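You operate a simulated robot arm through the tools that you are given. There is no shell and no other tool.

You are at the controls of a simulated robot arm. One attempt, no reset.

JOB
Move the vase to the cabinet end by the open shelves, push the speaker into its place, light the cabinet.
Fine: light on, dimmer right down. Set down upright: vase.
Where things are to end (x, y in the base frame): vase within 60 mm of [430, 370]; speaker within 35 mm of [230, 640].

The check looks at the end state, three seconds after you hand in, the way a careful person would. Anything else that was tipped, shoved, dropped, spilled or broken makes it a failure.

ROBOT AND FRAMES
A 6-joint arm with a two-finger parallel gripper, fixed in place. Base frame: the origin is on the floor under the middle of its stand, x ahead of it, y to its left, z up. Units: mm, degrees, N and s.
With the tool pointing down near the work surface it reaches from about 280 to 640 mm from the base axis. Its first joint turns from -115.0 to 115.0 degrees. Payload 3.43 kg.
The TCP is the grasp point between the finger pads, 34 mm short of the fingertips. In the tool frame z runs along the fingers and y along their closing line. The gripper opens to 128 mm. The fingers are 24 mm wide and 12 mm thick; the gripper's body (48 by 130 mm) begins 96 mm behind the TCP.
Orientation is that of the tool frame in the base frame, as a unit quaternion [x, y, z, w]. With the fingers straight down and closing along the base's y, the tool's x points along the base's -x, its y along +y and its z along -z.

CONTROLS
- The arm moves only by the tool nudge_tool. Its argument "steps" is a list that holds one entry, the list of rows, each a list of 7 numbers: the finger opening in mm, from 0 to 128, then the shift along the tool's x, y, z in mm, then the turn, a rotation vector about the tool's x, y, z in degrees. In form: [[[claw, dx, dy, dz, rx, ry, rz], ...]]. A call has 1 to 20 rows; each row shifts and turns the commanded pose from where the row before left it, along the tool's axes as they then stand. Each row takes 0.2 s and may step no farther than 50 mm and 8.6 degrees from the row before; otherwise, or with a gripper value out of range, the whole call is refused. A pose out of reach is approached as far as the arm can. The call stops where the force on the tool passes 40 N (or 10 N more than at its start, if that is more) or the arm is blocked; 0.2 s more then pass. The fingers move at their own pace (about 153 mm/s each) and stop on an object; they squeeze with about 42 N. The grip force told is the motor's: it shows also when the fingers shut on nothing. Time passes only in rows, and 0.2 s behind the last, so rows that do not move let the fingers close. It gives the time, the measured TCP pose, the force on the tool (base axes), the opening and the grip force at its end, in the units of the frame above (readings bear some noise), with the torque about the TCP (base axes, N m) and any sound that the robot's microphone picked up, and new pictures: "views" is both (left out), scene, wrist or none.
- Cameras (640 x 400 px; columns grow to the right, rows downward): "scene" is fixed at [47.7, 500.8, 1273.8]; the picture's right is [-0.90, -0.43, 0.00], its down [-0.40, 0.83, -0.39] and it looks along [0.17, -0.35, -0.92] (base axes); focal length 214 px, centre (320, 200). "wrist" rides on the gripper at [76, -11, -160] in the tool frame; the picture's right is [0.15, 0.99, 0.00], its down [-0.88, 0.13, -0.46] and it looks along [-0.45, 0.07, 0.89] (tool axes); focal length 234 px, centre (320, 200). There is no depth. A picture from a camera that has moved, and an enlarged one, comes with that camera's place and axes in the base frame and with its lens.
- slide_trunk(by): slides the trunk up (or, below 0, down) by that many mm; the arm rides with it, the base frame stays. It gives what a move gives, with no picture.
- inspect(camera, box): a new picture of the part [left, top, right, bottom] of that camera's present view, enlarged. No time passes.
- job_done(): hands the job in; it is judged then, once.

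Nothing tells you positions but the pictures and the camera data. Unless the task says otherwise, let go and move clear before handing in.

The tools are called after "Emit:" as name(argument=value, ...) on one line, values as JSON. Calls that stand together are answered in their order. nudge_tool: Moves the arm, as the interface text tells. Its arguments: {"type":"object","properties":{"steps":{"type":"array","items":{"type":"array","items":{"type":"array","items":{"type":"number"}}}},"views":{"type":"string","enum":["both","scene","wrist","none"]}},"required":["steps"]} The other tools are called the same way: slide_trunk (by) moves the trunk up or down; inspect (camera, box) takes an enlarged picture of a part of a camera's view; job_done () hands the job in.

At the start:

```text
t: 0.0
eef_pos: [142.4, 323.8, 992.4]
tool_rot: [0.0, 1.0, -0.001, 0.0]
ft_force: [0.2, -0.4, 1.1]
wrist_torque: [-0.02, 0.01, 0.03]
grip_width: 127.6
finger_force: 0.0
trunk travel left (down, up): [-800.0, 190.0]
```

scene: 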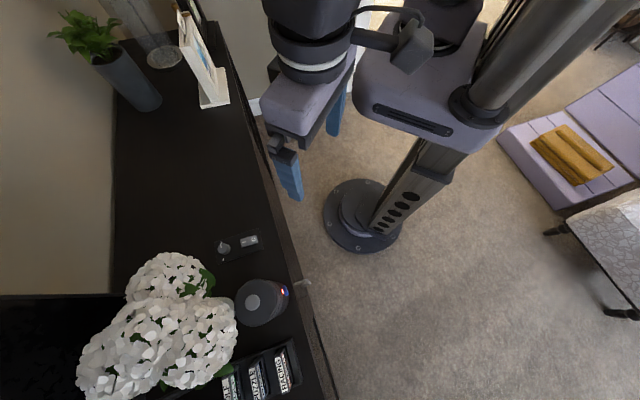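
wrist: 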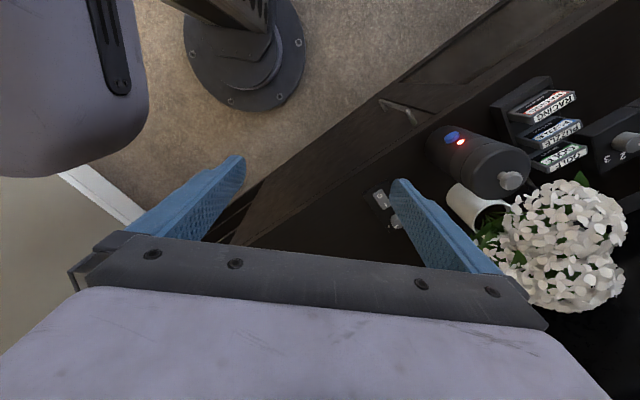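

I see a dark cabinet on the left with a flower vase, a round dark speaker and a small control panel; I'll enlarge the pictures before moving to find exact places.

Emit:
inspect(camera="scene", box=[60, 200, 340, 400])

Emit:
inspect(camera="scene", box=[40, 0, 280, 150])

Emit:
inspect(camera="wrist", box=[340, 60, 640, 320])

Emit:
inspect(camera="scene", box=[200, 220, 300, 280])

```text
2.00 times, centred on (200, 300) of scene
camera zoom: at [47.7, 500.8, 1273.8], right [-0.9, -0.43, 0.0], down [-0.4, 0.83, -0.39], along [0.17, -0.35, -0.92], focal length 429 px, centre (560, 0)
```

zoom: 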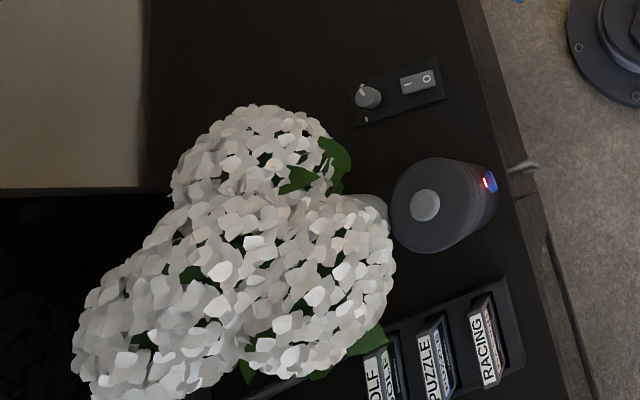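

```text
2.67 times, centred on (160, 75) of scene
camera zoom: at [47.7, 500.8, 1273.8], right [-0.9, -0.43, 0.0], down [-0.4, 0.83, -0.39], along [0.17, -0.35, -0.92], focal length 572 px, centre (747, 533)
```

zoom: 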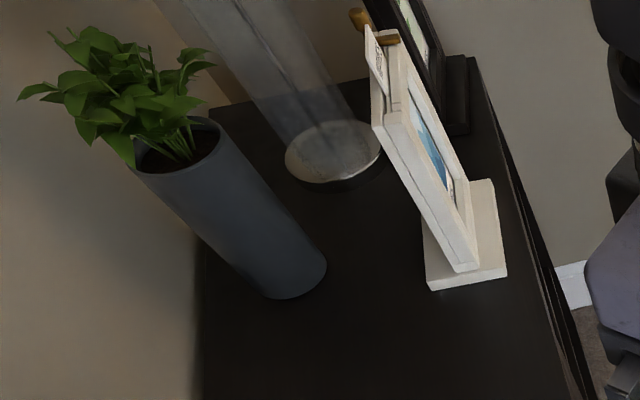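

```text
1.54 times, centred on (490, 190) of wrist
camera zoom: at [66.7, 312.1, 1152.0], right [-0.15, 0.99, 0.0], down [0.88, 0.13, 0.46], along [0.45, 0.07, -0.89], focal length 360 px, centre (58, 215)
```

zoom: 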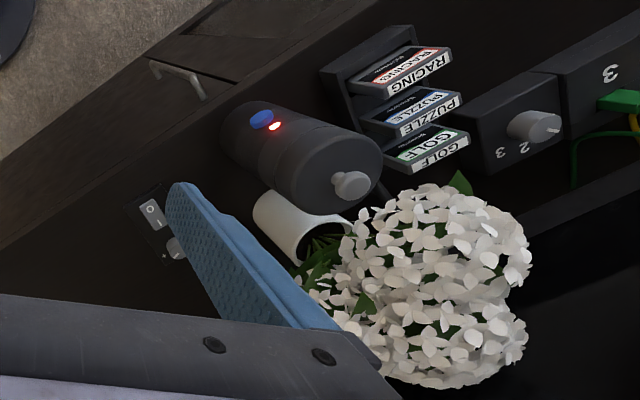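

```text
6.40 times, centred on (250, 250) of scene
camera zoom: at [47.7, 500.8, 1273.8], right [-0.9, -0.43, 0.0], down [-0.4, 0.83, -0.39], along [0.17, -0.35, -0.92], focal length 1373 px, centre (768, -120)
```

zoom: 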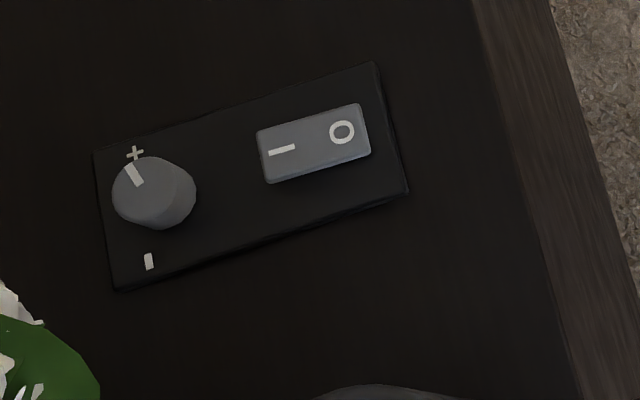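

The vase with white flowers seems to stand near (250, 650) on a cabinet top at about z 700, right where the speaker must go; the speaker stands near (142, 567), and the switch and knob panel near (290, 495). I'll turn the wrist camera toward the vase for a better look.

Emit:
nudge_tool(steps=[[[128, 0, 0, 0, 0, 0, -8.6], [128, 0, 0, 0, 0, 0, -8.6], [128, 0, 0, 0, 0, 0, -8.6], [128, 0, 0, 0, 0, 0, -8.6], [128, 0, 0, 0, 0, 0, -8.6], [128, 0, 0, 0, 0, 0, -8.6], [128, 0, 0, 0, 0, 0, -8.6], [128, 0, 0, 0, 0, 0, -8.6]]], views="both")

```text
t: 1.8
eef_pos: [141.6, 322.9, 992.2]
tool_rot: [-0.567, 0.824, 0.0, -0.001]
ft_force: [-0.5, 0.1, -0.2]
wrist_torque: [-0.01, 0.0, 0.02]
grip_width: 128.0
finger_force: 0.0
trunk travel left (down, up): [-800.0, 190.0]
camera wrist: at [125.7, 248.3, 1152.1], right [-0.98, 0.22, 0.0], down [0.19, 0.87, 0.46], along [0.1, 0.44, -0.89], focal length 234 px, centre (320, 200)
```

scene: 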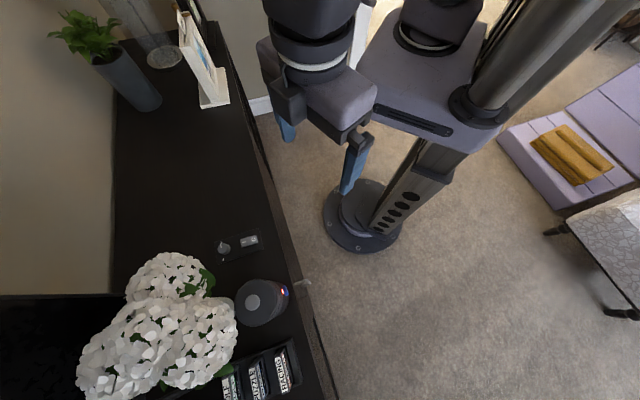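
wrist: 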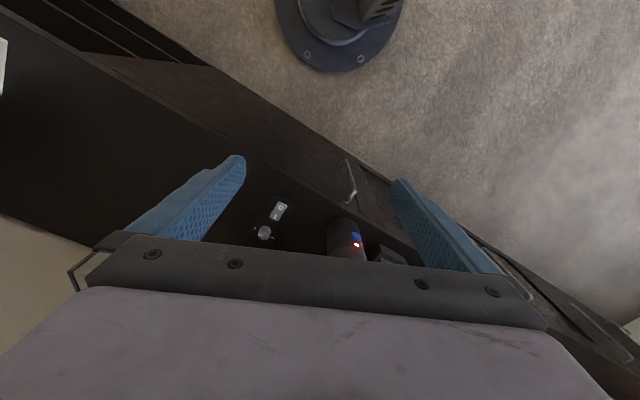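

The wrist camera is blocked below by the gripper, so I'll move outward a little and tilt the tool outward so the camera looks across the cabinet at the vase and speaker.

Emit:
nudge_tool(steps=[[[128, -30, 0, 0, 0, 0, 0], [128, -30, 0, 0, 0, 0, 0], [128, 0, 0, 0, 0, -8.6, 0], [128, 0, 0, 0, 0, -8.6, 0], [128, 0, 0, 0, 0, -8.6, 0], [128, 0, 0, 0, 0, -8.6, 0], [128, 0, 0, 0, 0, -8.6, 0]]], views="both")

```text
t: 3.4
eef_pos: [176.5, 374.3, 991.5]
tool_rot: [-0.525, 0.793, 0.158, 0.267]
ft_force: [0.1, 0.9, 0.8]
wrist_torque: [-0.07, 0.0, 0.07]
grip_width: 128.0
finger_force: 0.0
out of reach, approached as far as the arm can: row 7
trunk travel left (down, up): [-800.0, 190.0]
camera wrist: at [120.8, 228.4, 1074.9], right [-0.95, 0.28, -0.12], down [0.03, 0.47, 0.88], along [0.31, 0.84, -0.45], focal length 234 px, centre (320, 200)
```

scene: 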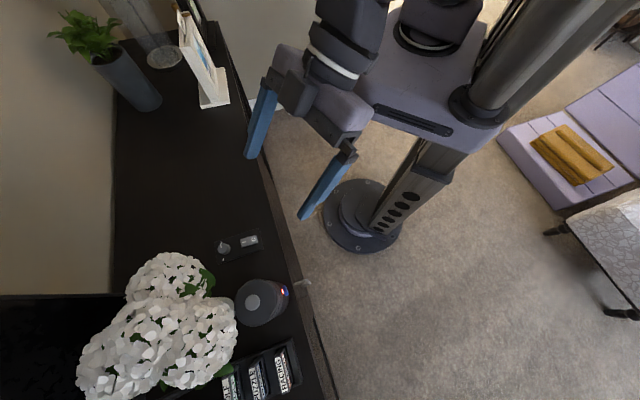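
wrist: 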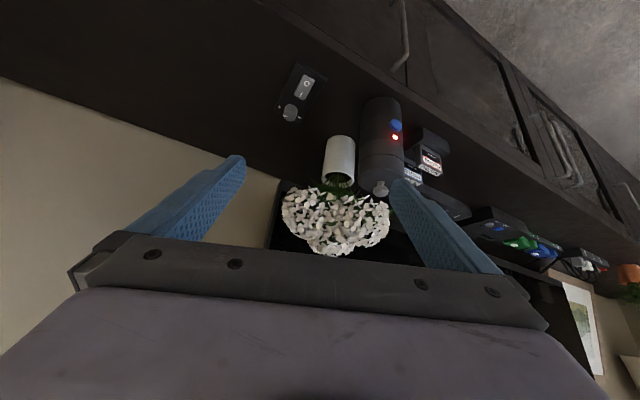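

Now the vase, speaker and panel are visible; I'll enlarge that part to measure them.

Emit:
inspect(camera="wrist", box=[250, 50, 450, 260])

Emit:
inspect(camera="wrist", box=[310, 120, 400, 210])

Emit:
inspect(camera="wrist", box=[270, 50, 340, 130])

```text
1.90 times, centred on (350, 155) of wrist
camera zoom: at [120.8, 228.4, 1074.9], right [-0.95, 0.28, -0.12], down [0.03, 0.47, 0.88], along [0.31, 0.84, -0.45], focal length 446 px, centre (263, 286)
```

zoom: 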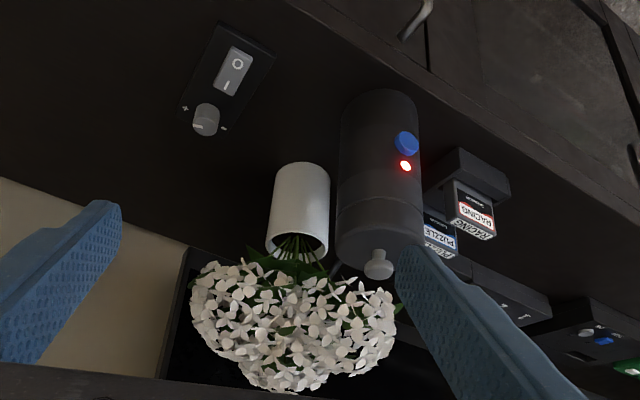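

```text
4.44 times, centred on (355, 165) of wrist
camera zoom: at [120.8, 228.4, 1074.9], right [-0.95, 0.28, -0.12], down [0.03, 0.47, 0.88], along [0.31, 0.84, -0.45], focal length 1041 px, centre (164, 356)
```

zoom: 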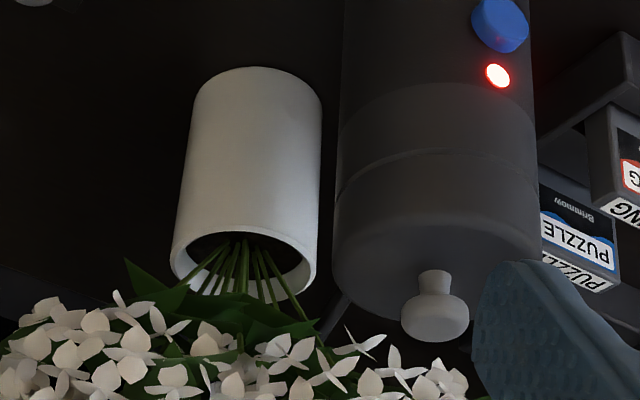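

```text
5.00 times, centred on (305, 90) of wrist
camera zoom: at [120.8, 228.4, 1074.9], right [-0.95, 0.28, -0.12], down [0.03, 0.47, 0.88], along [0.31, 0.84, -0.45], focal length 1171 px, centre (395, 750)
```

zoom: 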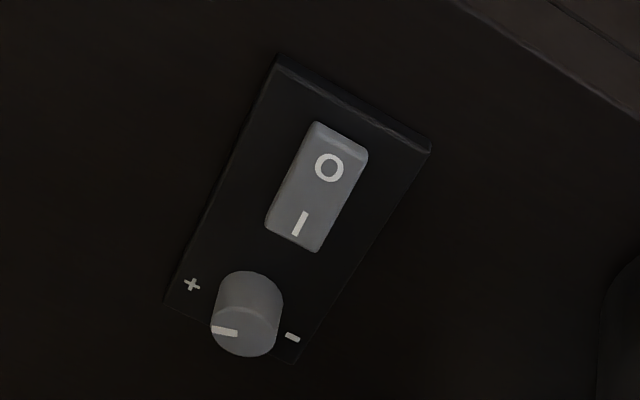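

The vase is a white cylinder about 68 mm wide and 97 mm high near (242, 652), with a wide bouquet above it; the speaker (about 78 mm wide, 170 high) is near (144, 568). I'll look closely at the gripper's outer shape before planning a low, nearly horizontal side grasp.

Emit:
inspect(camera="scene", box=[230, 0, 450, 230])

Emit:
inspect(camera="scene", box=[220, 260, 340, 400])

Emit:
inspect(camera="wrist", box=[400, 80, 640, 300])

```text
1.74 times, centred on (340, 115) of scene
camera zoom: at [47.7, 500.8, 1273.8], right [-0.9, -0.43, 0.0], down [-0.4, 0.83, -0.39], along [0.17, -0.35, -0.92], focal length 373 px, centre (285, 348)
```

zoom: 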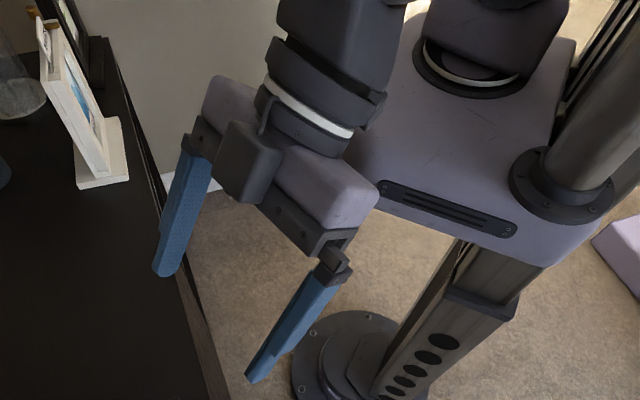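

```text
2.86 times, centred on (280, 330) of scene
camera zoom: at [47.7, 500.8, 1273.8], right [-0.9, -0.43, 0.0], down [-0.4, 0.83, -0.39], along [0.17, -0.35, -0.92], focal length 613 px, centre (434, -171)
```

zoom: 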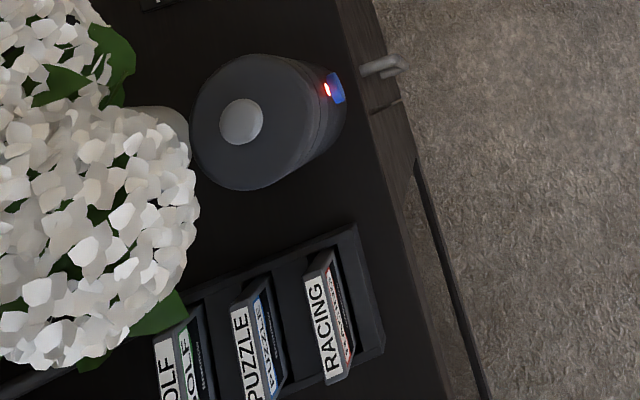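

```text
1.82 times, centred on (520, 190) of wrist
camera zoom: at [120.8, 228.4, 1074.9], right [-0.95, 0.28, -0.12], down [0.03, 0.47, 0.88], along [0.31, 0.84, -0.45], focal length 426 px, centre (-44, 218)
```

zoom: 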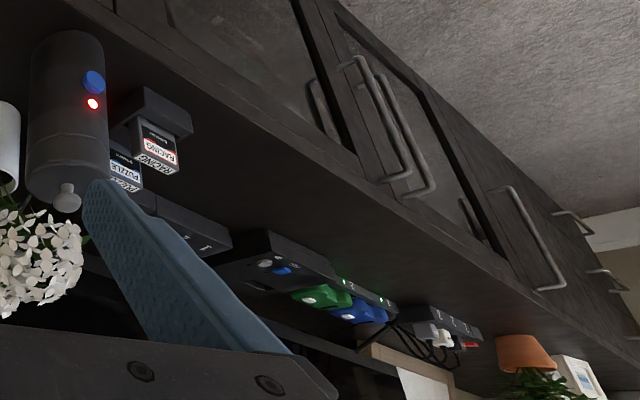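

The scene shows a small box on the gripper's outer face, so clearance under the bouquet matters. I'll move first over the front of the cabinet, toward a pre-grasp place short of the vase.

Emit:
nudge_tool(steps=[[[128, -10.2, -15.7, 42.6, 0, 0, 0], [128, -10.2, -15.7, 42.6, 0, 0, 0], [128, -10.2, -15.7, 42.6, 0, 0, 0], [128, 0, 0, 0, -4.36, -0.22, -5.99], [128, 0, 0, 0, -4.36, -0.22, -5.99], [128, 0, 0, 0, -4.36, -0.22, -5.99], [128, 0, 0, 0, -4.36, -0.22, -5.99], [128, 0, 0, 0, -4.36, -0.22, -5.99]]], views="both")

```text
t: 5.2
eef_pos: [221.9, 417.7, 881.7]
tool_rot: [-0.641, 0.734, 0.107, 0.196]
ft_force: [-0.9, -0.5, 0.4]
wrist_torque: [-0.01, 0.01, 0.01]
grip_width: 128.4
finger_force: 0.0
out of reach, approached as far as the arm can: row 4, 5, 6, 7, 8
trunk travel left (down, up): [-800.0, 190.0]
camera wrist: at [201.9, 282.6, 993.2], right [-0.99, 0.02, -0.16], down [-0.11, 0.63, 0.77], along [0.11, 0.78, -0.62], focal length 234 px, centre (320, 200)
```

scene: 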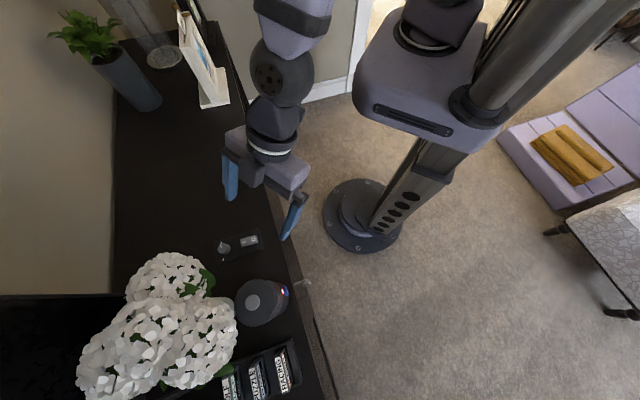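
wrist: 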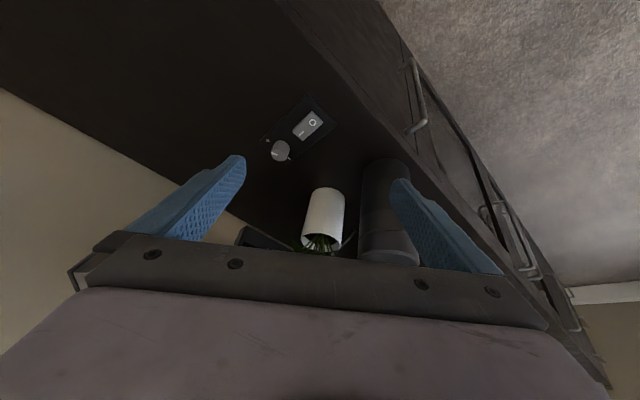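

The arm hits a limit because the trunk is too high for a flat approach. I'll lift the tool first and then lower the trunk so the forearm lies flatter.

Emit:
nudge_tool(steps=[[[128, -19.1, -4.2, -40.5, 0, 0, 0], [128, -19.1, -4.2, -40.5, 0, 0, 0], [128, -19.1, -4.2, -40.5, 0, 0, 0], [128, -19.1, -4.2, -40.5, 0, 0, 0]]], views="none")

```text
t: 6.2
eef_pos: [225.2, 418.7, 1069.7]
tool_rot: [-0.683, 0.685, 0.15, 0.202]
ft_force: [-0.1, -1.4, -0.1]
wrist_torque: [-0.04, 0.01, -0.01]
grip_width: 128.3
finger_force: 0.1
trunk travel left (down, up): [-800.0, 190.0]
```

Emit:
slide_trunk(by=-200)

```text
t: 8.4
eef_pos: [225.0, 418.7, 871.0]
tool_rot: [-0.683, 0.685, 0.15, 0.203]
ft_force: [-0.7, 0.7, -0.8]
wrist_torque: [0.0, 0.02, -0.03]
grip_width: 128.0
finger_force: 0.2
trunk travel left (down, up): [-600.0, 390.0]
```

The trunk is down 200 mm; now I'll tilt the tool toward horizontal at this height, in free space before the cabinet edge.

Emit:
nudge_tool(steps=[[[128, 0, 0, 0, 0, -8, 0], [128, 0, 0, 0, 0, -8, 0], [128, 0, 0, 0, 0, -8, 0], [128, 0, 0, 0, 0, -8, 0], [128, 0, 0, 0, 0, -8, 0]]], views="both")

```text
t: 9.6
eef_pos: [225.0, 420.2, 868.9]
tool_rot: [0.59, -0.574, -0.375, -0.426]
ft_force: [0.1, 0.6, -0.2]
wrist_torque: [-0.02, 0.03, 0.02]
grip_width: 127.9
finger_force: 0.1
trunk travel left (down, up): [-600.0, 390.0]
camera wrist: at [233.0, 243.3, 855.8], right [-0.98, -0.03, -0.21], down [-0.2, -0.11, 0.97], along [-0.05, 0.99, 0.1], focal length 234 px, centre (320, 200)
```

scene: 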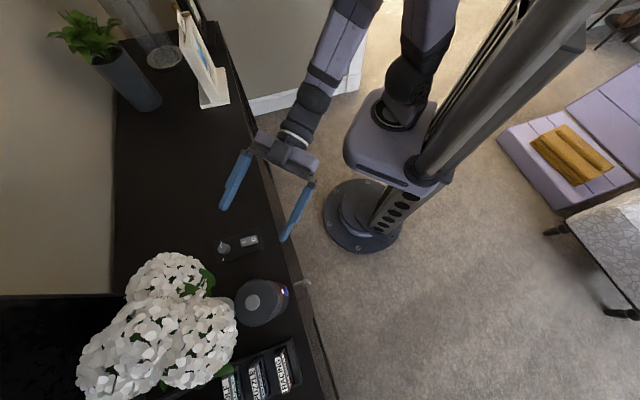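
wrist: 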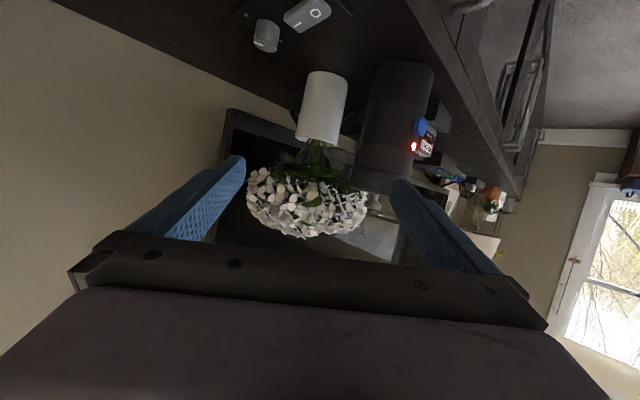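

Emit:
inspect(camera="wrist", box=[230, 50, 450, 250])

Emit:
inspect(camera="scene", box=[200, 60, 360, 240])

```text
2.00 times, centred on (340, 150) of wrist
camera zoom: at [233.0, 243.3, 855.8], right [-0.98, -0.03, -0.21], down [-0.2, -0.11, 0.97], along [-0.05, 0.99, 0.1], focal length 468 px, centre (280, 300)
```

zoom: 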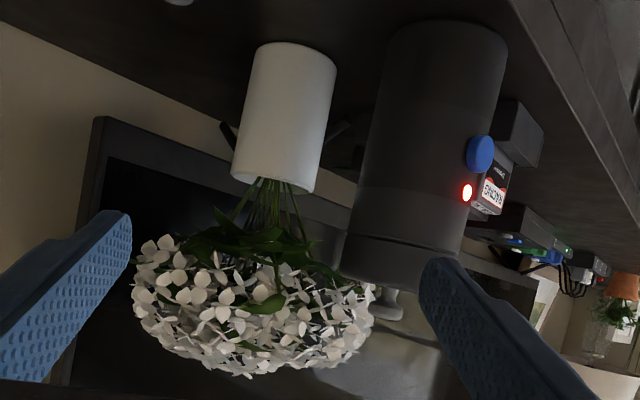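

```text
2.22 times, centred on (280, 150) of scene
camera zoom: at [47.7, 500.8, 1273.8], right [-0.9, -0.43, 0.0], down [-0.4, 0.83, -0.39], along [0.17, -0.35, -0.92], focal length 477 px, centre (409, 311)
```

zoom: 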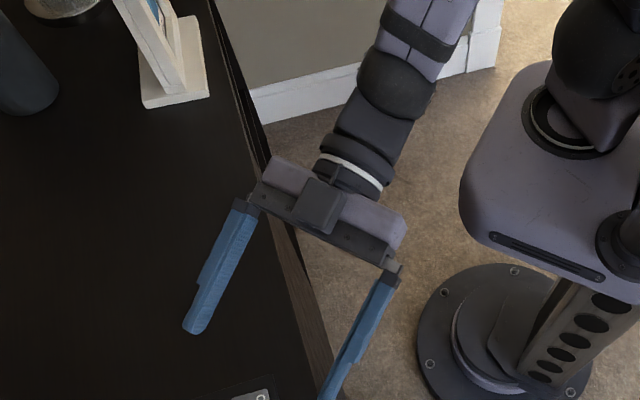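

The picture shows petals starting at about z 870, well above the vase rim at 799, so a low side grasp has room. Vase at about (241, 652), speaker at about (143, 568). Next I level the roll, swing the approach direction to keep off the speaker, and move toward the pre-grasp point.

Emit:
nudge_tool(steps=[[[110, 0, 0, 0, 0, 0, 4.4], [100, 0, 0, 0, -7.94, 0, -3.02], [100, 0, 0, 0, -7.94, 0, -3.02], [100, 19.5, -18.2, 29, 0, 0, 0], [100, 19.5, -18.2, 29, 0, 0, 0], [100, 0, 0, 0, 0, 0, 0]]], views="both")

```text
t: 11.0
eef_pos: [250.4, 465.9, 812.5]
tool_rot: [0.65, -0.506, -0.448, -0.347]
ft_force: [0.9, 0.5, -0.6]
wrist_torque: [0.02, -0.02, 0.0]
grip_width: 99.9
finger_force: 0.0
trunk travel left (down, up): [-600.0, 390.0]
camera wrist: at [304.7, 298.7, 798.1], right [-0.95, -0.29, -0.14], down [-0.1, -0.14, 0.99], along [-0.31, 0.95, 0.1], focal length 234 px, centre (320, 200)
```

scene: 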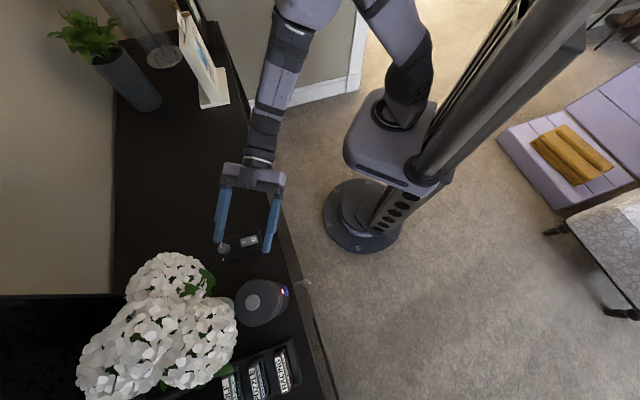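
wrist: 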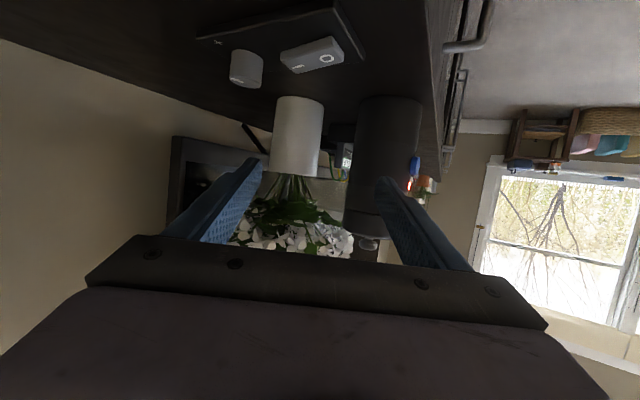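

Emit:
inspect(camera="wrist", box=[200, 10, 440, 260])

Emit:
inspect(camera="scene", box=[180, 140, 320, 340])

```text
1.60 times, centred on (320, 135) of wrist
camera zoom: at [304.7, 298.7, 798.1], right [-0.95, -0.29, -0.14], down [-0.1, -0.14, 0.99], along [-0.31, 0.95, 0.1], focal length 375 px, centre (320, 304)
```

zoom: 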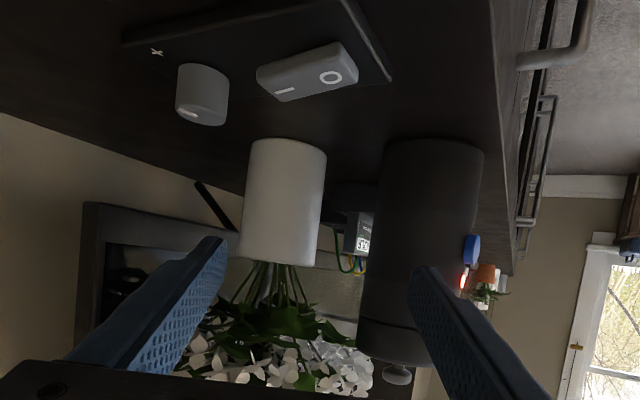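

```text
2.00 times, centred on (250, 240) of scene
camera zoom: at [47.7, 500.8, 1273.8], right [-0.9, -0.43, 0.0], down [-0.4, 0.83, -0.39], along [0.17, -0.35, -0.92], focal length 429 px, centre (460, 120)
```

zoom: 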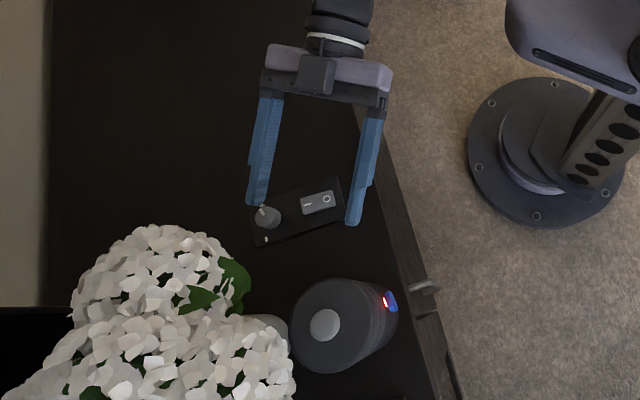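

The vase triangulates to about (240, 646) and the speaker to (144, 565), giving the fingers roughly 10 mm clearance from the speaker with the opening at 92. I'll descend to grasp height short of the vase and check.

Emit:
nudge_tool(steps=[[[92, 20.2, -17.3, 27.6, 0, 0, 0], [92, 20.2, -17.3, 27.6, 0, 0, 0], [92, 0, 0, 0, 0, 0, 0]]], views="both")

```text
t: 11.8
eef_pos: [275.9, 508.7, 754.5]
tool_rot: [0.65, -0.506, -0.448, -0.348]
ft_force: [0.4, 0.4, 0.1]
wrist_torque: [0.0, 0.0, 0.0]
grip_width: 91.8
finger_force: 0.1
trunk travel left (down, up): [-600.0, 390.0]
camera wrist: at [329.7, 342.2, 740.0], right [-0.95, -0.29, -0.14], down [-0.1, -0.14, 0.99], along [-0.31, 0.95, 0.1], focal length 234 px, centre (320, 200)
```

scene: 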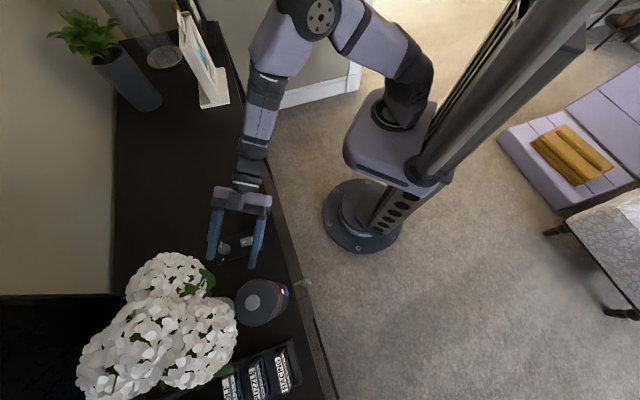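
wrist: 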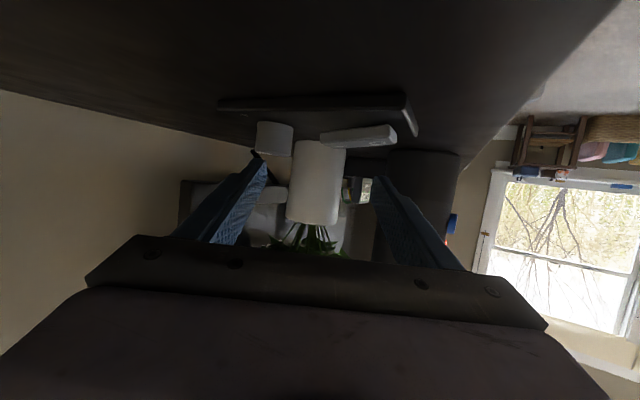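

The vase lines up between the fingers to within a couple of millimetres. I'll advance horizontally most of the way and look again.

Emit:
nudge_tool(steps=[[[92, -12.33, 0.2, 32.2, 0, 0, 0], [92, -12.33, 0.2, 32.2, 0, 0, 0]]], views="both")

```text
t: 12.4
eef_pos: [256.5, 577.0, 755.5]
tool_rot: [0.65, -0.507, -0.447, -0.347]
ft_force: [0.4, 0.2, -0.8]
wrist_torque: [0.05, 0.0, 0.02]
grip_width: 91.9
finger_force: 0.1
trunk travel left (down, up): [-600.0, 390.0]
camera wrist: at [311.1, 409.0, 741.4], right [-0.95, -0.29, -0.14], down [-0.1, -0.14, 0.99], along [-0.31, 0.95, 0.1], focal length 234 px, centre (320, 200)
```

scene: 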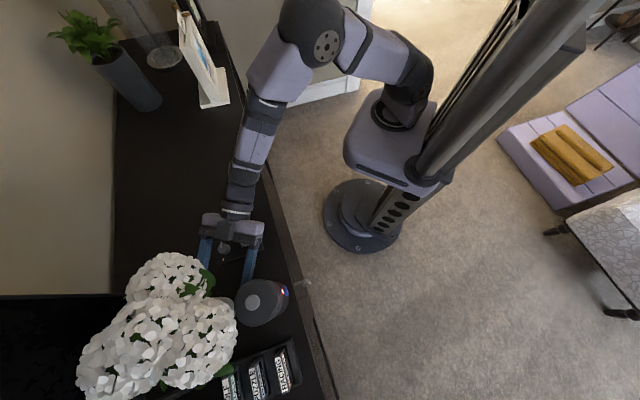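
wrist: 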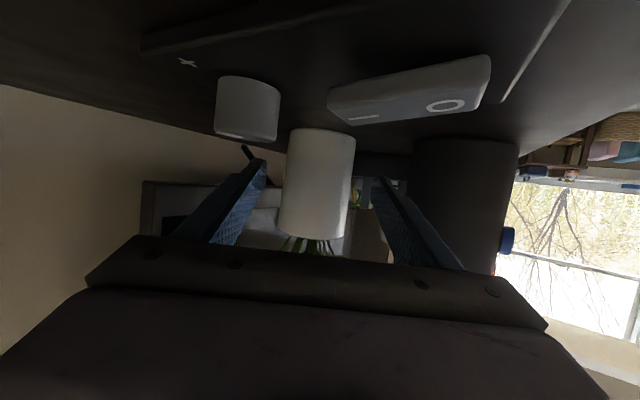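

Emit:
nudge_tool(steps=[[[92, -12.2, -0.3, 32, 0, 0, 0], [92, -12.0, -0.3, 31.5, 0, 0, 0], [92, 0, 0, 0, 0, 0, 0]]], views="both")

```text
t: 13.2
eef_pos: [240.5, 641.8, 754.2]
tool_rot: [0.651, -0.506, -0.447, -0.347]
ft_force: [-0.6, 0.4, 0.1]
wrist_torque: [-0.01, 0.01, -0.02]
grip_width: 91.9
finger_force: 0.0
trunk travel left (down, up): [-600.0, 390.0]
camera wrist: at [294.5, 474.3, 741.0], right [-0.95, -0.29, -0.14], down [-0.1, -0.14, 0.99], along [-0.31, 0.95, 0.1], focal length 234 px, centre (320, 200)
```

scene: 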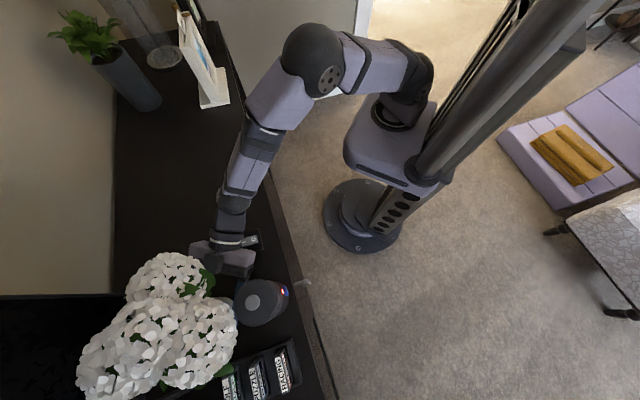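
wrist: 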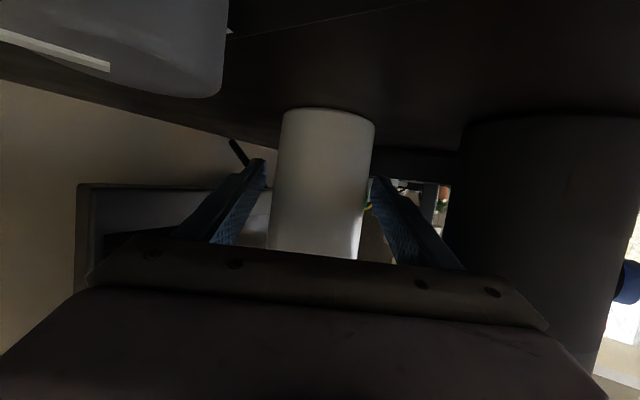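

The fingers straddle the vase with no contact force. I'll close the grip now.

Emit:
nudge_tool(steps=[[[76, 0, 0, 0, 0, 0, 0], [72, 0, 0, 0, 0, 0, 0], [50, 0, 0, 0, 0, 0, 0], [50, 0, 0, 0, 0, 0, 0], [50, 0, 0, 0, 0, 0, 0]]], views="wrist")

```text
t: 14.4
eef_pos: [240.6, 642.1, 755.8]
tool_rot: [0.65, -0.506, -0.448, -0.347]
ft_force: [-0.1, 0.8, -0.1]
wrist_torque: [0.02, 0.11, -0.04]
grip_width: 69.7
finger_force: 41.9
trunk travel left (down, up): [-600.0, 390.0]
camera wrist: at [294.7, 473.8, 741.0], right [-0.95, -0.29, -0.14], down [-0.1, -0.14, 0.99], along [-0.31, 0.95, 0.1], focal length 234 px, centre (320, 200)
```

wrist: 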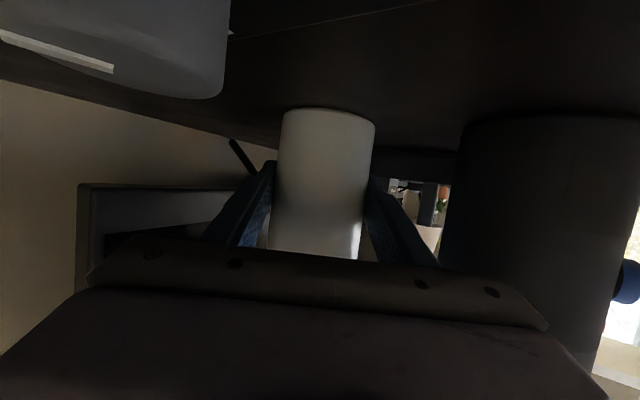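

Gripped at 69.7 mm with full squeeze. I'll lift straight up a little and check that the vase comes along without tilting.

Emit:
nudge_tool(steps=[[[50, -9.3, 0, -3.6, 0, 0, 0], [50, -14, 0, -5.4, 0, 0, 0], [50, -14, 0, -5.4, 0, 0, 0], [50, 0, 0, 0, 0, 0, 0]]], views="both")

```text
t: 15.4
eef_pos: [240.6, 643.4, 791.7]
tool_rot: [0.651, -0.507, -0.447, -0.346]
ft_force: [0.0, -0.2, -0.6]
wrist_torque: [-0.04, 0.03, -0.02]
grip_width: 70.6
finger_force: 42.5
trunk travel left (down, up): [-600.0, 390.0]
camera wrist: at [294.6, 475.1, 778.7], right [-0.95, -0.29, -0.13], down [-0.1, -0.14, 0.99], along [-0.31, 0.95, 0.1], focal length 234 px, centre (320, 200)
```

scene: 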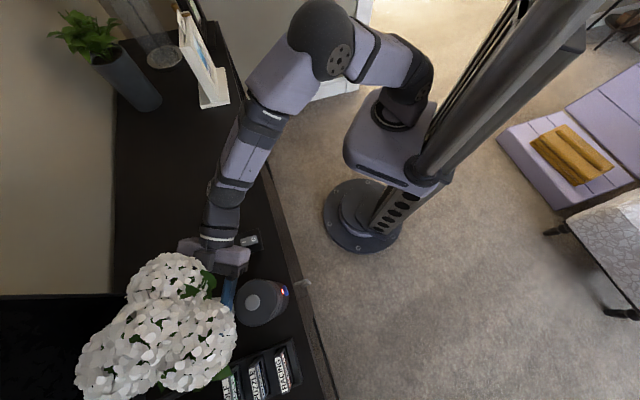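
wrist: 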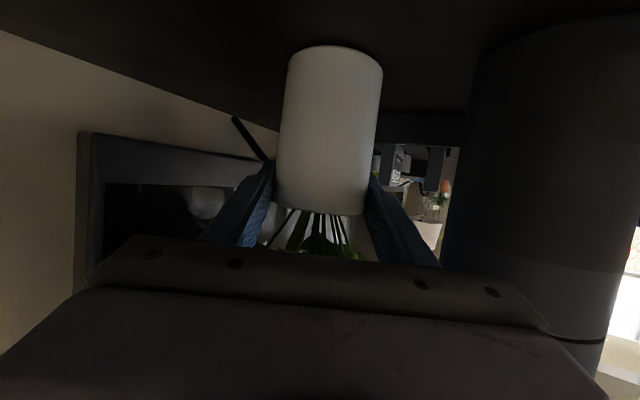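

The picture suggests the vase stayed on the table while the fingers slid up along it. I'll look closely before doing anything else.

Emit:
inspect(camera="wrist", box=[200, 30, 460, 270])

Emit:
inspect(camera="scene", box=[60, 220, 320, 400])

```text
1.67 times, centred on (330, 150) of wrist
camera zoom: at [294.6, 475.1, 778.7], right [-0.95, -0.29, -0.13], down [-0.1, -0.14, 0.99], along [-0.31, 0.95, 0.1], focal length 390 px, centre (303, 283)
```

zoom: 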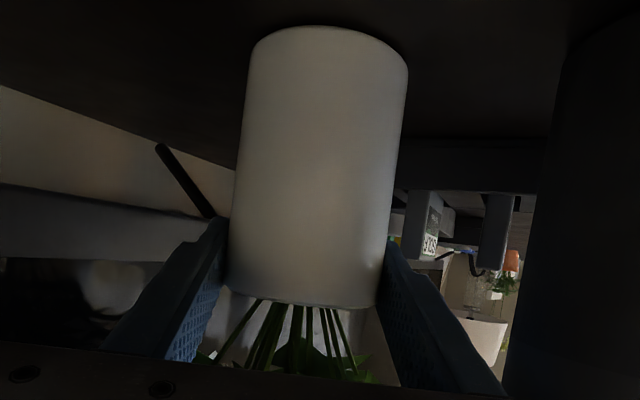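

```text
2.22 times, centred on (190, 310) of scene
camera zoom: at [47.7, 500.8, 1273.8], right [-0.9, -0.43, 0.0], down [-0.4, 0.83, -0.39], along [0.17, -0.35, -0.92], focal length 477 px, centre (609, -44)
```

zoom: 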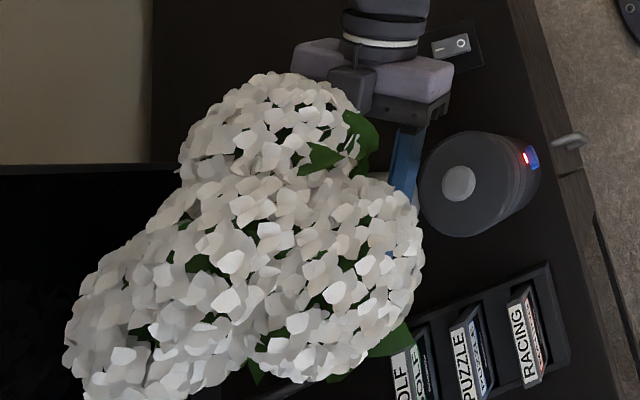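

The vase did not rise: the fingers slipped along it. I'll open slightly, go back down, re-grip with a longer squeeze, and lift very slowly while watching the force.

Emit:
nudge_tool(steps=[[[82, 0, 0, 0, 0, 0, 0], [82, 14, 0, 5.4, 0, 0, 0], [82, 18.7, 0, 7.1, 0, 0, 0], [82, 0, 0, 0, 0, 0, 0], [0, 0, 0, 0, 0, 0, 0], [0, 0, 0, 0, 0, 0, 0], [0, 0, 0, 0, 0, 0, 0], [0, 0, 0, 0, 0, 0, 0], [0, -1.9, 0, -0.7, 0, 0, 0], [0, -1.9, 0, -0.7, 0, 0, 0]]], views="wrist")

```text
t: 17.6
eef_pos: [241.0, 644.4, 761.6]
tool_rot: [0.65, -0.508, -0.446, -0.347]
ft_force: [-0.2, -1.0, 0.9]
wrist_torque: [-0.01, 0.01, -0.01]
grip_width: 69.9
finger_force: 41.8
trunk travel left (down, up): [-600.0, 390.0]
camera wrist: at [294.7, 476.0, 748.0], right [-0.95, -0.29, -0.13], down [-0.1, -0.13, 0.99], along [-0.31, 0.95, 0.1], focal length 234 px, centre (320, 200)
```

wrist: 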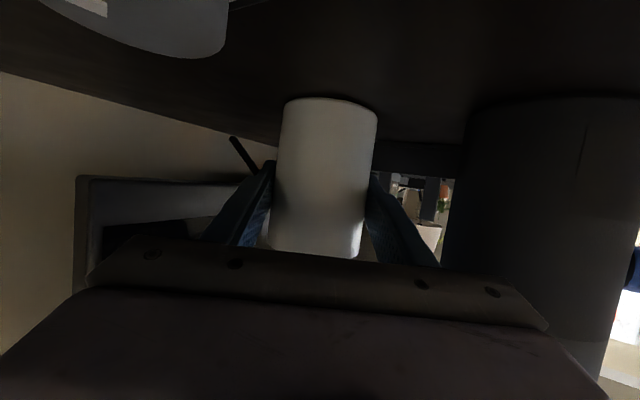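

Emit:
inspect(camera="wrist", box=[220, 80, 320, 260])

Emit:
inspect(camera="wrist", box=[330, 80, 430, 260])

```text
2.22 times, centred on (270, 170) of wrist
camera zoom: at [294.7, 476.0, 748.0], right [-0.95, -0.29, -0.13], down [-0.1, -0.13, 0.99], along [-0.31, 0.95, 0.1], focal length 520 px, centre (431, 267)
```

zoom: 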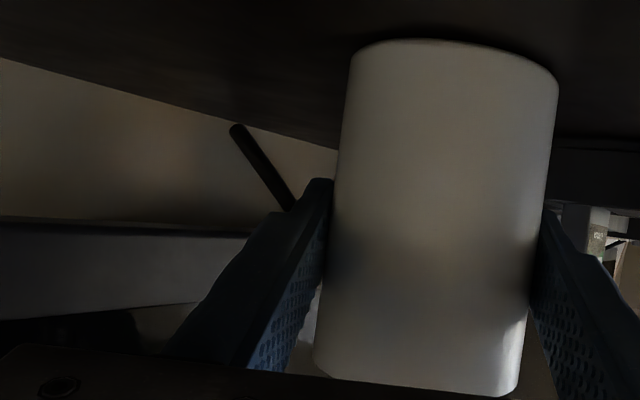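

```text
2.22 times, centred on (380, 170) of wrist
camera zoom: at [294.7, 476.0, 748.0], right [-0.95, -0.29, -0.13], down [-0.1, -0.13, 0.99], along [-0.31, 0.95, 0.1], focal length 520 px, centre (187, 267)
```

zoom: 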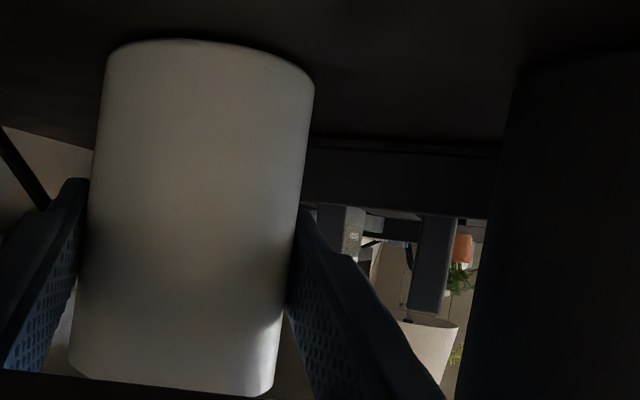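

The pads are on the vase on both sides, yet it doesn't rise. I'll test whether friction at least drags it, pulling back horizontally just 6 mm.

Emit:
nudge_tool(steps=[[[0, 1.07, 0, -2.8, 0, 0, 0], [0, 1.07, 0, -2.8, 0, 0, 0]]], views="both")

```text
t: 18.2
eef_pos: [241.9, 639.2, 761.4]
tool_rot: [0.651, -0.507, -0.447, -0.347]
ft_force: [0.2, 0.4, -0.1]
wrist_torque: [0.02, -0.03, -0.03]
grip_width: 70.1
finger_force: 41.9
trunk travel left (down, up): [-600.0, 390.0]
camera wrist: at [296.2, 470.8, 748.8], right [-0.95, -0.29, -0.14], down [-0.1, -0.14, 0.99], along [-0.31, 0.95, 0.1], focal length 234 px, centre (320, 200)
```

scene: 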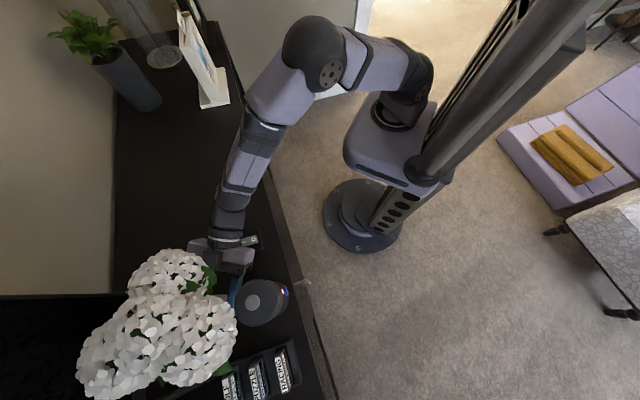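
wrist: 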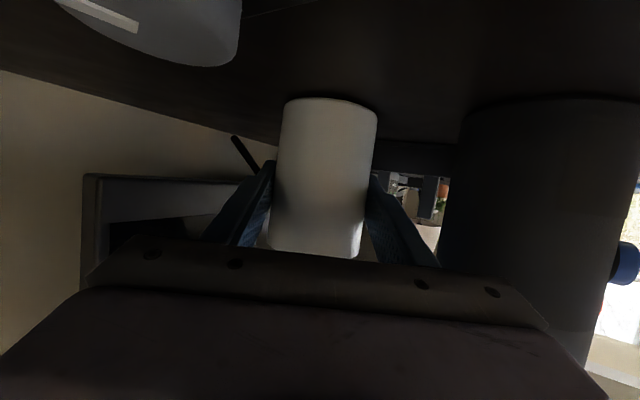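

The vase followed the gripper horizontally, so it can be dragged though not lifted (it seems heavy and slick). I'll re-grip lower to avoid tipping, then slide it slowly behind the control panel and along the cabinet to its place.

Emit:
nudge_tool(steps=[[[80, 0, 0, 0, 0, 0, 0], [80, 9.3, 0, 3.6, 0, 0, 0], [80, 9.3, 0, 3.6, 0, 0, 0], [80, 0, 0, 0, 0, 0, 0], [0, 0, 0, 0, 0, 0, 0], [0, 0, 0, 0, 0, 0, 0], [0, 0, 0, 0, 0, 0, 0], [0, 0, 0, 0, 0, 0, 0], [0, 0, -4, 0, 0, 0, 0], [0, 0, -6, 0, 0, 0, 0]]], views="both")

```text
t: 20.4
eef_pos: [251.5, 640.5, 744.5]
tool_rot: [0.65, -0.505, -0.448, -0.348]
ft_force: [-2.5, -0.3, 3.9]
wrist_torque: [0.1, -0.12, 0.06]
grip_width: 69.2
finger_force: 42.0
trunk travel left (down, up): [-600.0, 390.0]
camera wrist: at [305.8, 473.2, 729.6], right [-0.95, -0.29, -0.14], down [-0.1, -0.14, 0.99], along [-0.31, 0.95, 0.1], focal length 234 px, centre (320, 200)
```

scene: 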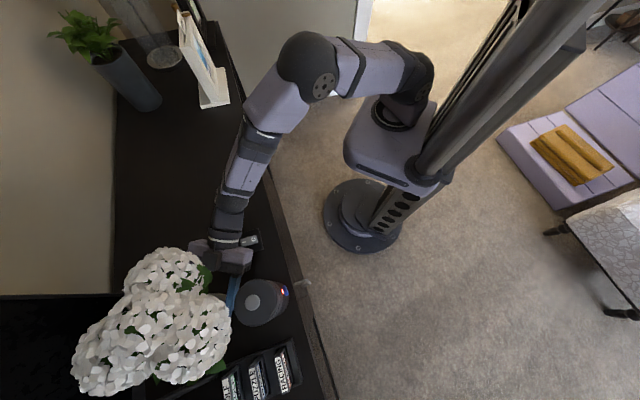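
wrist: 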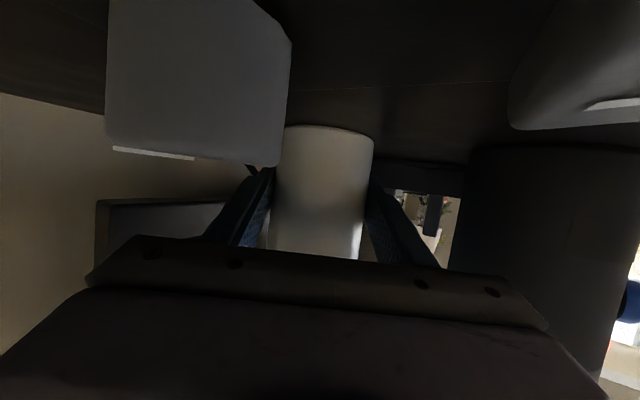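

The drag felt light (about 2.5 N), but a small upward force suggests the gripper's underside is near the knob. I'll release, raise and tilt the tool a bit more for clearance over the panel, and re-grip.

Emit:
nudge_tool(steps=[[[82, 0, 0, 0, 0, 0, 0], [82, -6.5, 0, -2.5, 0, 0, 0], [82, -6.5, 0, -2.5, 0, 5, 0], [82, 0, 0, 0, 0, 0, 0], [0, 0, 0, 0, 0, 0, 0], [0, 0, 0, 0, 0, 0, 0], [0, 0, 0, 0, 0, 0, 0], [0, 0, 0, 0, 0, 0, 0]]], views="both")

```text
t: 22.2
eef_pos: [253.0, 642.4, 756.1]
tool_rot: [0.669, -0.521, -0.418, -0.324]
ft_force: [-0.8, -0.7, -0.4]
wrist_torque: [-0.03, -0.07, 0.04]
grip_width: 69.3
finger_force: 42.2
trunk travel left (down, up): [-600.0, 390.0]
camera wrist: at [306.3, 472.7, 758.1], right [-0.94, -0.3, -0.13], down [-0.12, -0.05, 0.99], along [-0.31, 0.95, 0.01], focal length 234 px, centre (320, 200)
```

scene: 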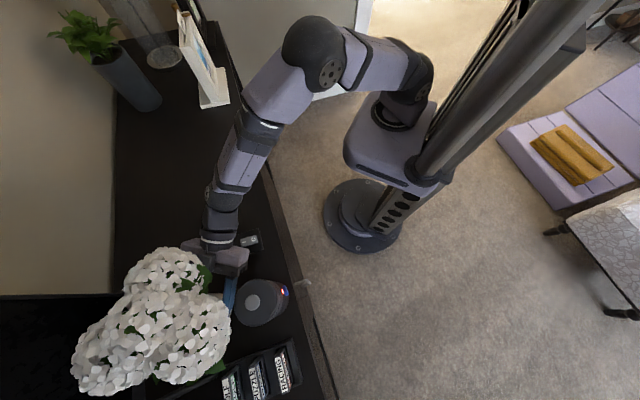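
wrist: 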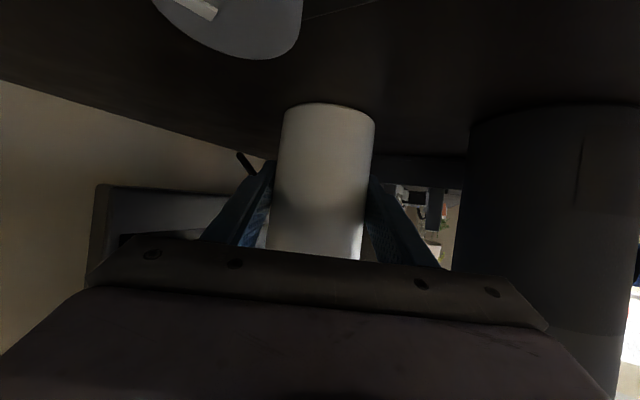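

Forces are back to zero and the knob now has clearance. I'll slide the vase slowly toward a point behind the panel, about half of this leg first.

Emit:
nudge_tool(steps=[[[0, 2.03, -6.56, -4.14, 0, 0, 0], [0, 2.03, -6.56, -4.14, 0, 0, 0], [0, 2.03, -6.56, -4.14, 0, 0, 0], [0, 2.03, -6.56, -4.14, 0, 0, 0], [0, 2.03, -6.56, -4.14, 0, 0, 0], [0, 2.03, -6.56, -4.14, 0, 0, 0], [0, 2.03, -6.56, -4.14, 0, 0, 0]]], views="both")

```text
t: 23.8
eef_pos: [305.3, 621.2, 757.7]
tool_rot: [0.669, -0.521, -0.419, -0.325]
ft_force: [-0.4, 0.1, 0.1]
wrist_torque: [0.01, -0.02, 0.0]
grip_width: 69.8
finger_force: 42.0
trunk travel left (down, up): [-600.0, 390.0]
camera wrist: at [359.3, 453.4, 758.3], right [-0.94, -0.3, -0.13], down [-0.12, -0.05, 0.99], along [-0.31, 0.95, 0.01], focal length 234 px, centre (320, 200)
```

scene: 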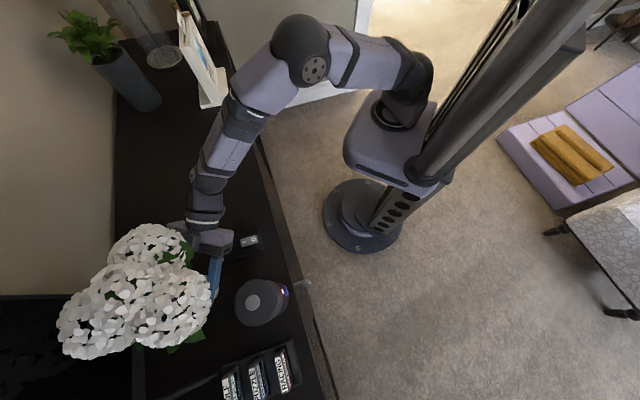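
wrist: 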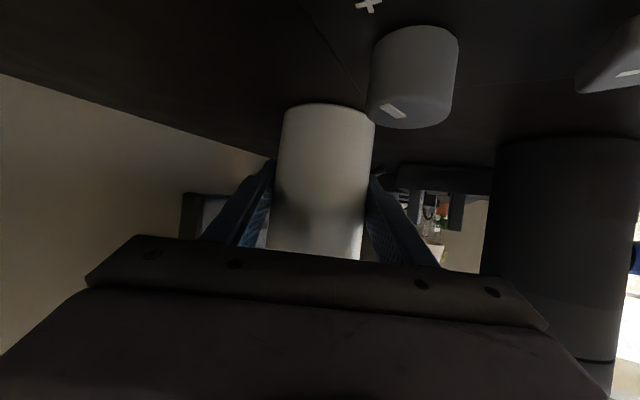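

The vase slides smoothly and stays upright in the grip. I'll continue to the end of this leg.

Emit:
nudge_tool(steps=[[[0, 2.03, -6.56, -4.14, 0, 0, 0], [0, 2.03, -6.56, -4.14, 0, 0, 0], [0, 2.03, -6.56, -4.14, 0, 0, 0], [0, 2.03, -6.56, -4.14, 0, 0, 0], [0, 2.03, -6.56, -4.14, 0, 0, 0], [0, 2.03, -6.56, -4.14, 0, 0, 0], [0, 2.03, -6.56, -4.14, 0, 0, 0]]], views="both")

```text
t: 25.4
eef_pos: [357.6, 603.3, 756.2]
tool_rot: [0.669, -0.521, -0.419, -0.324]
ft_force: [0.2, 0.3, 0.3]
wrist_torque: [-0.01, -0.05, 0.03]
grip_width: 69.7
finger_force: 41.8
trunk travel left (down, up): [-600.0, 390.0]
camera wrist: at [411.8, 433.9, 758.6], right [-0.94, -0.31, -0.13], down [-0.12, -0.05, 0.99], along [-0.31, 0.95, 0.01], focal length 234 px, centre (320, 200)
```

scene: 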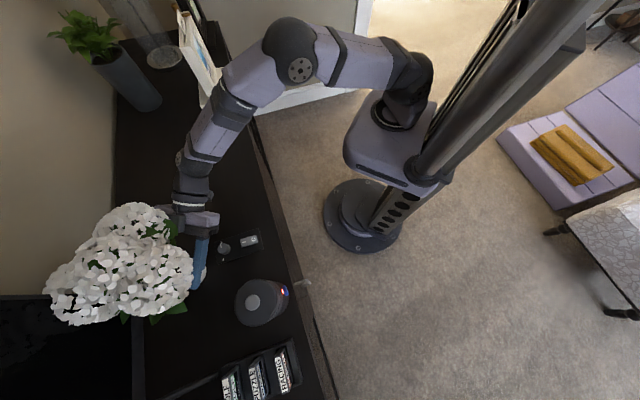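
wrist: 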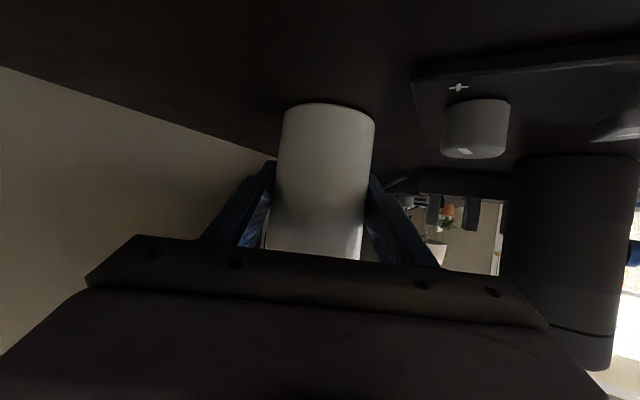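

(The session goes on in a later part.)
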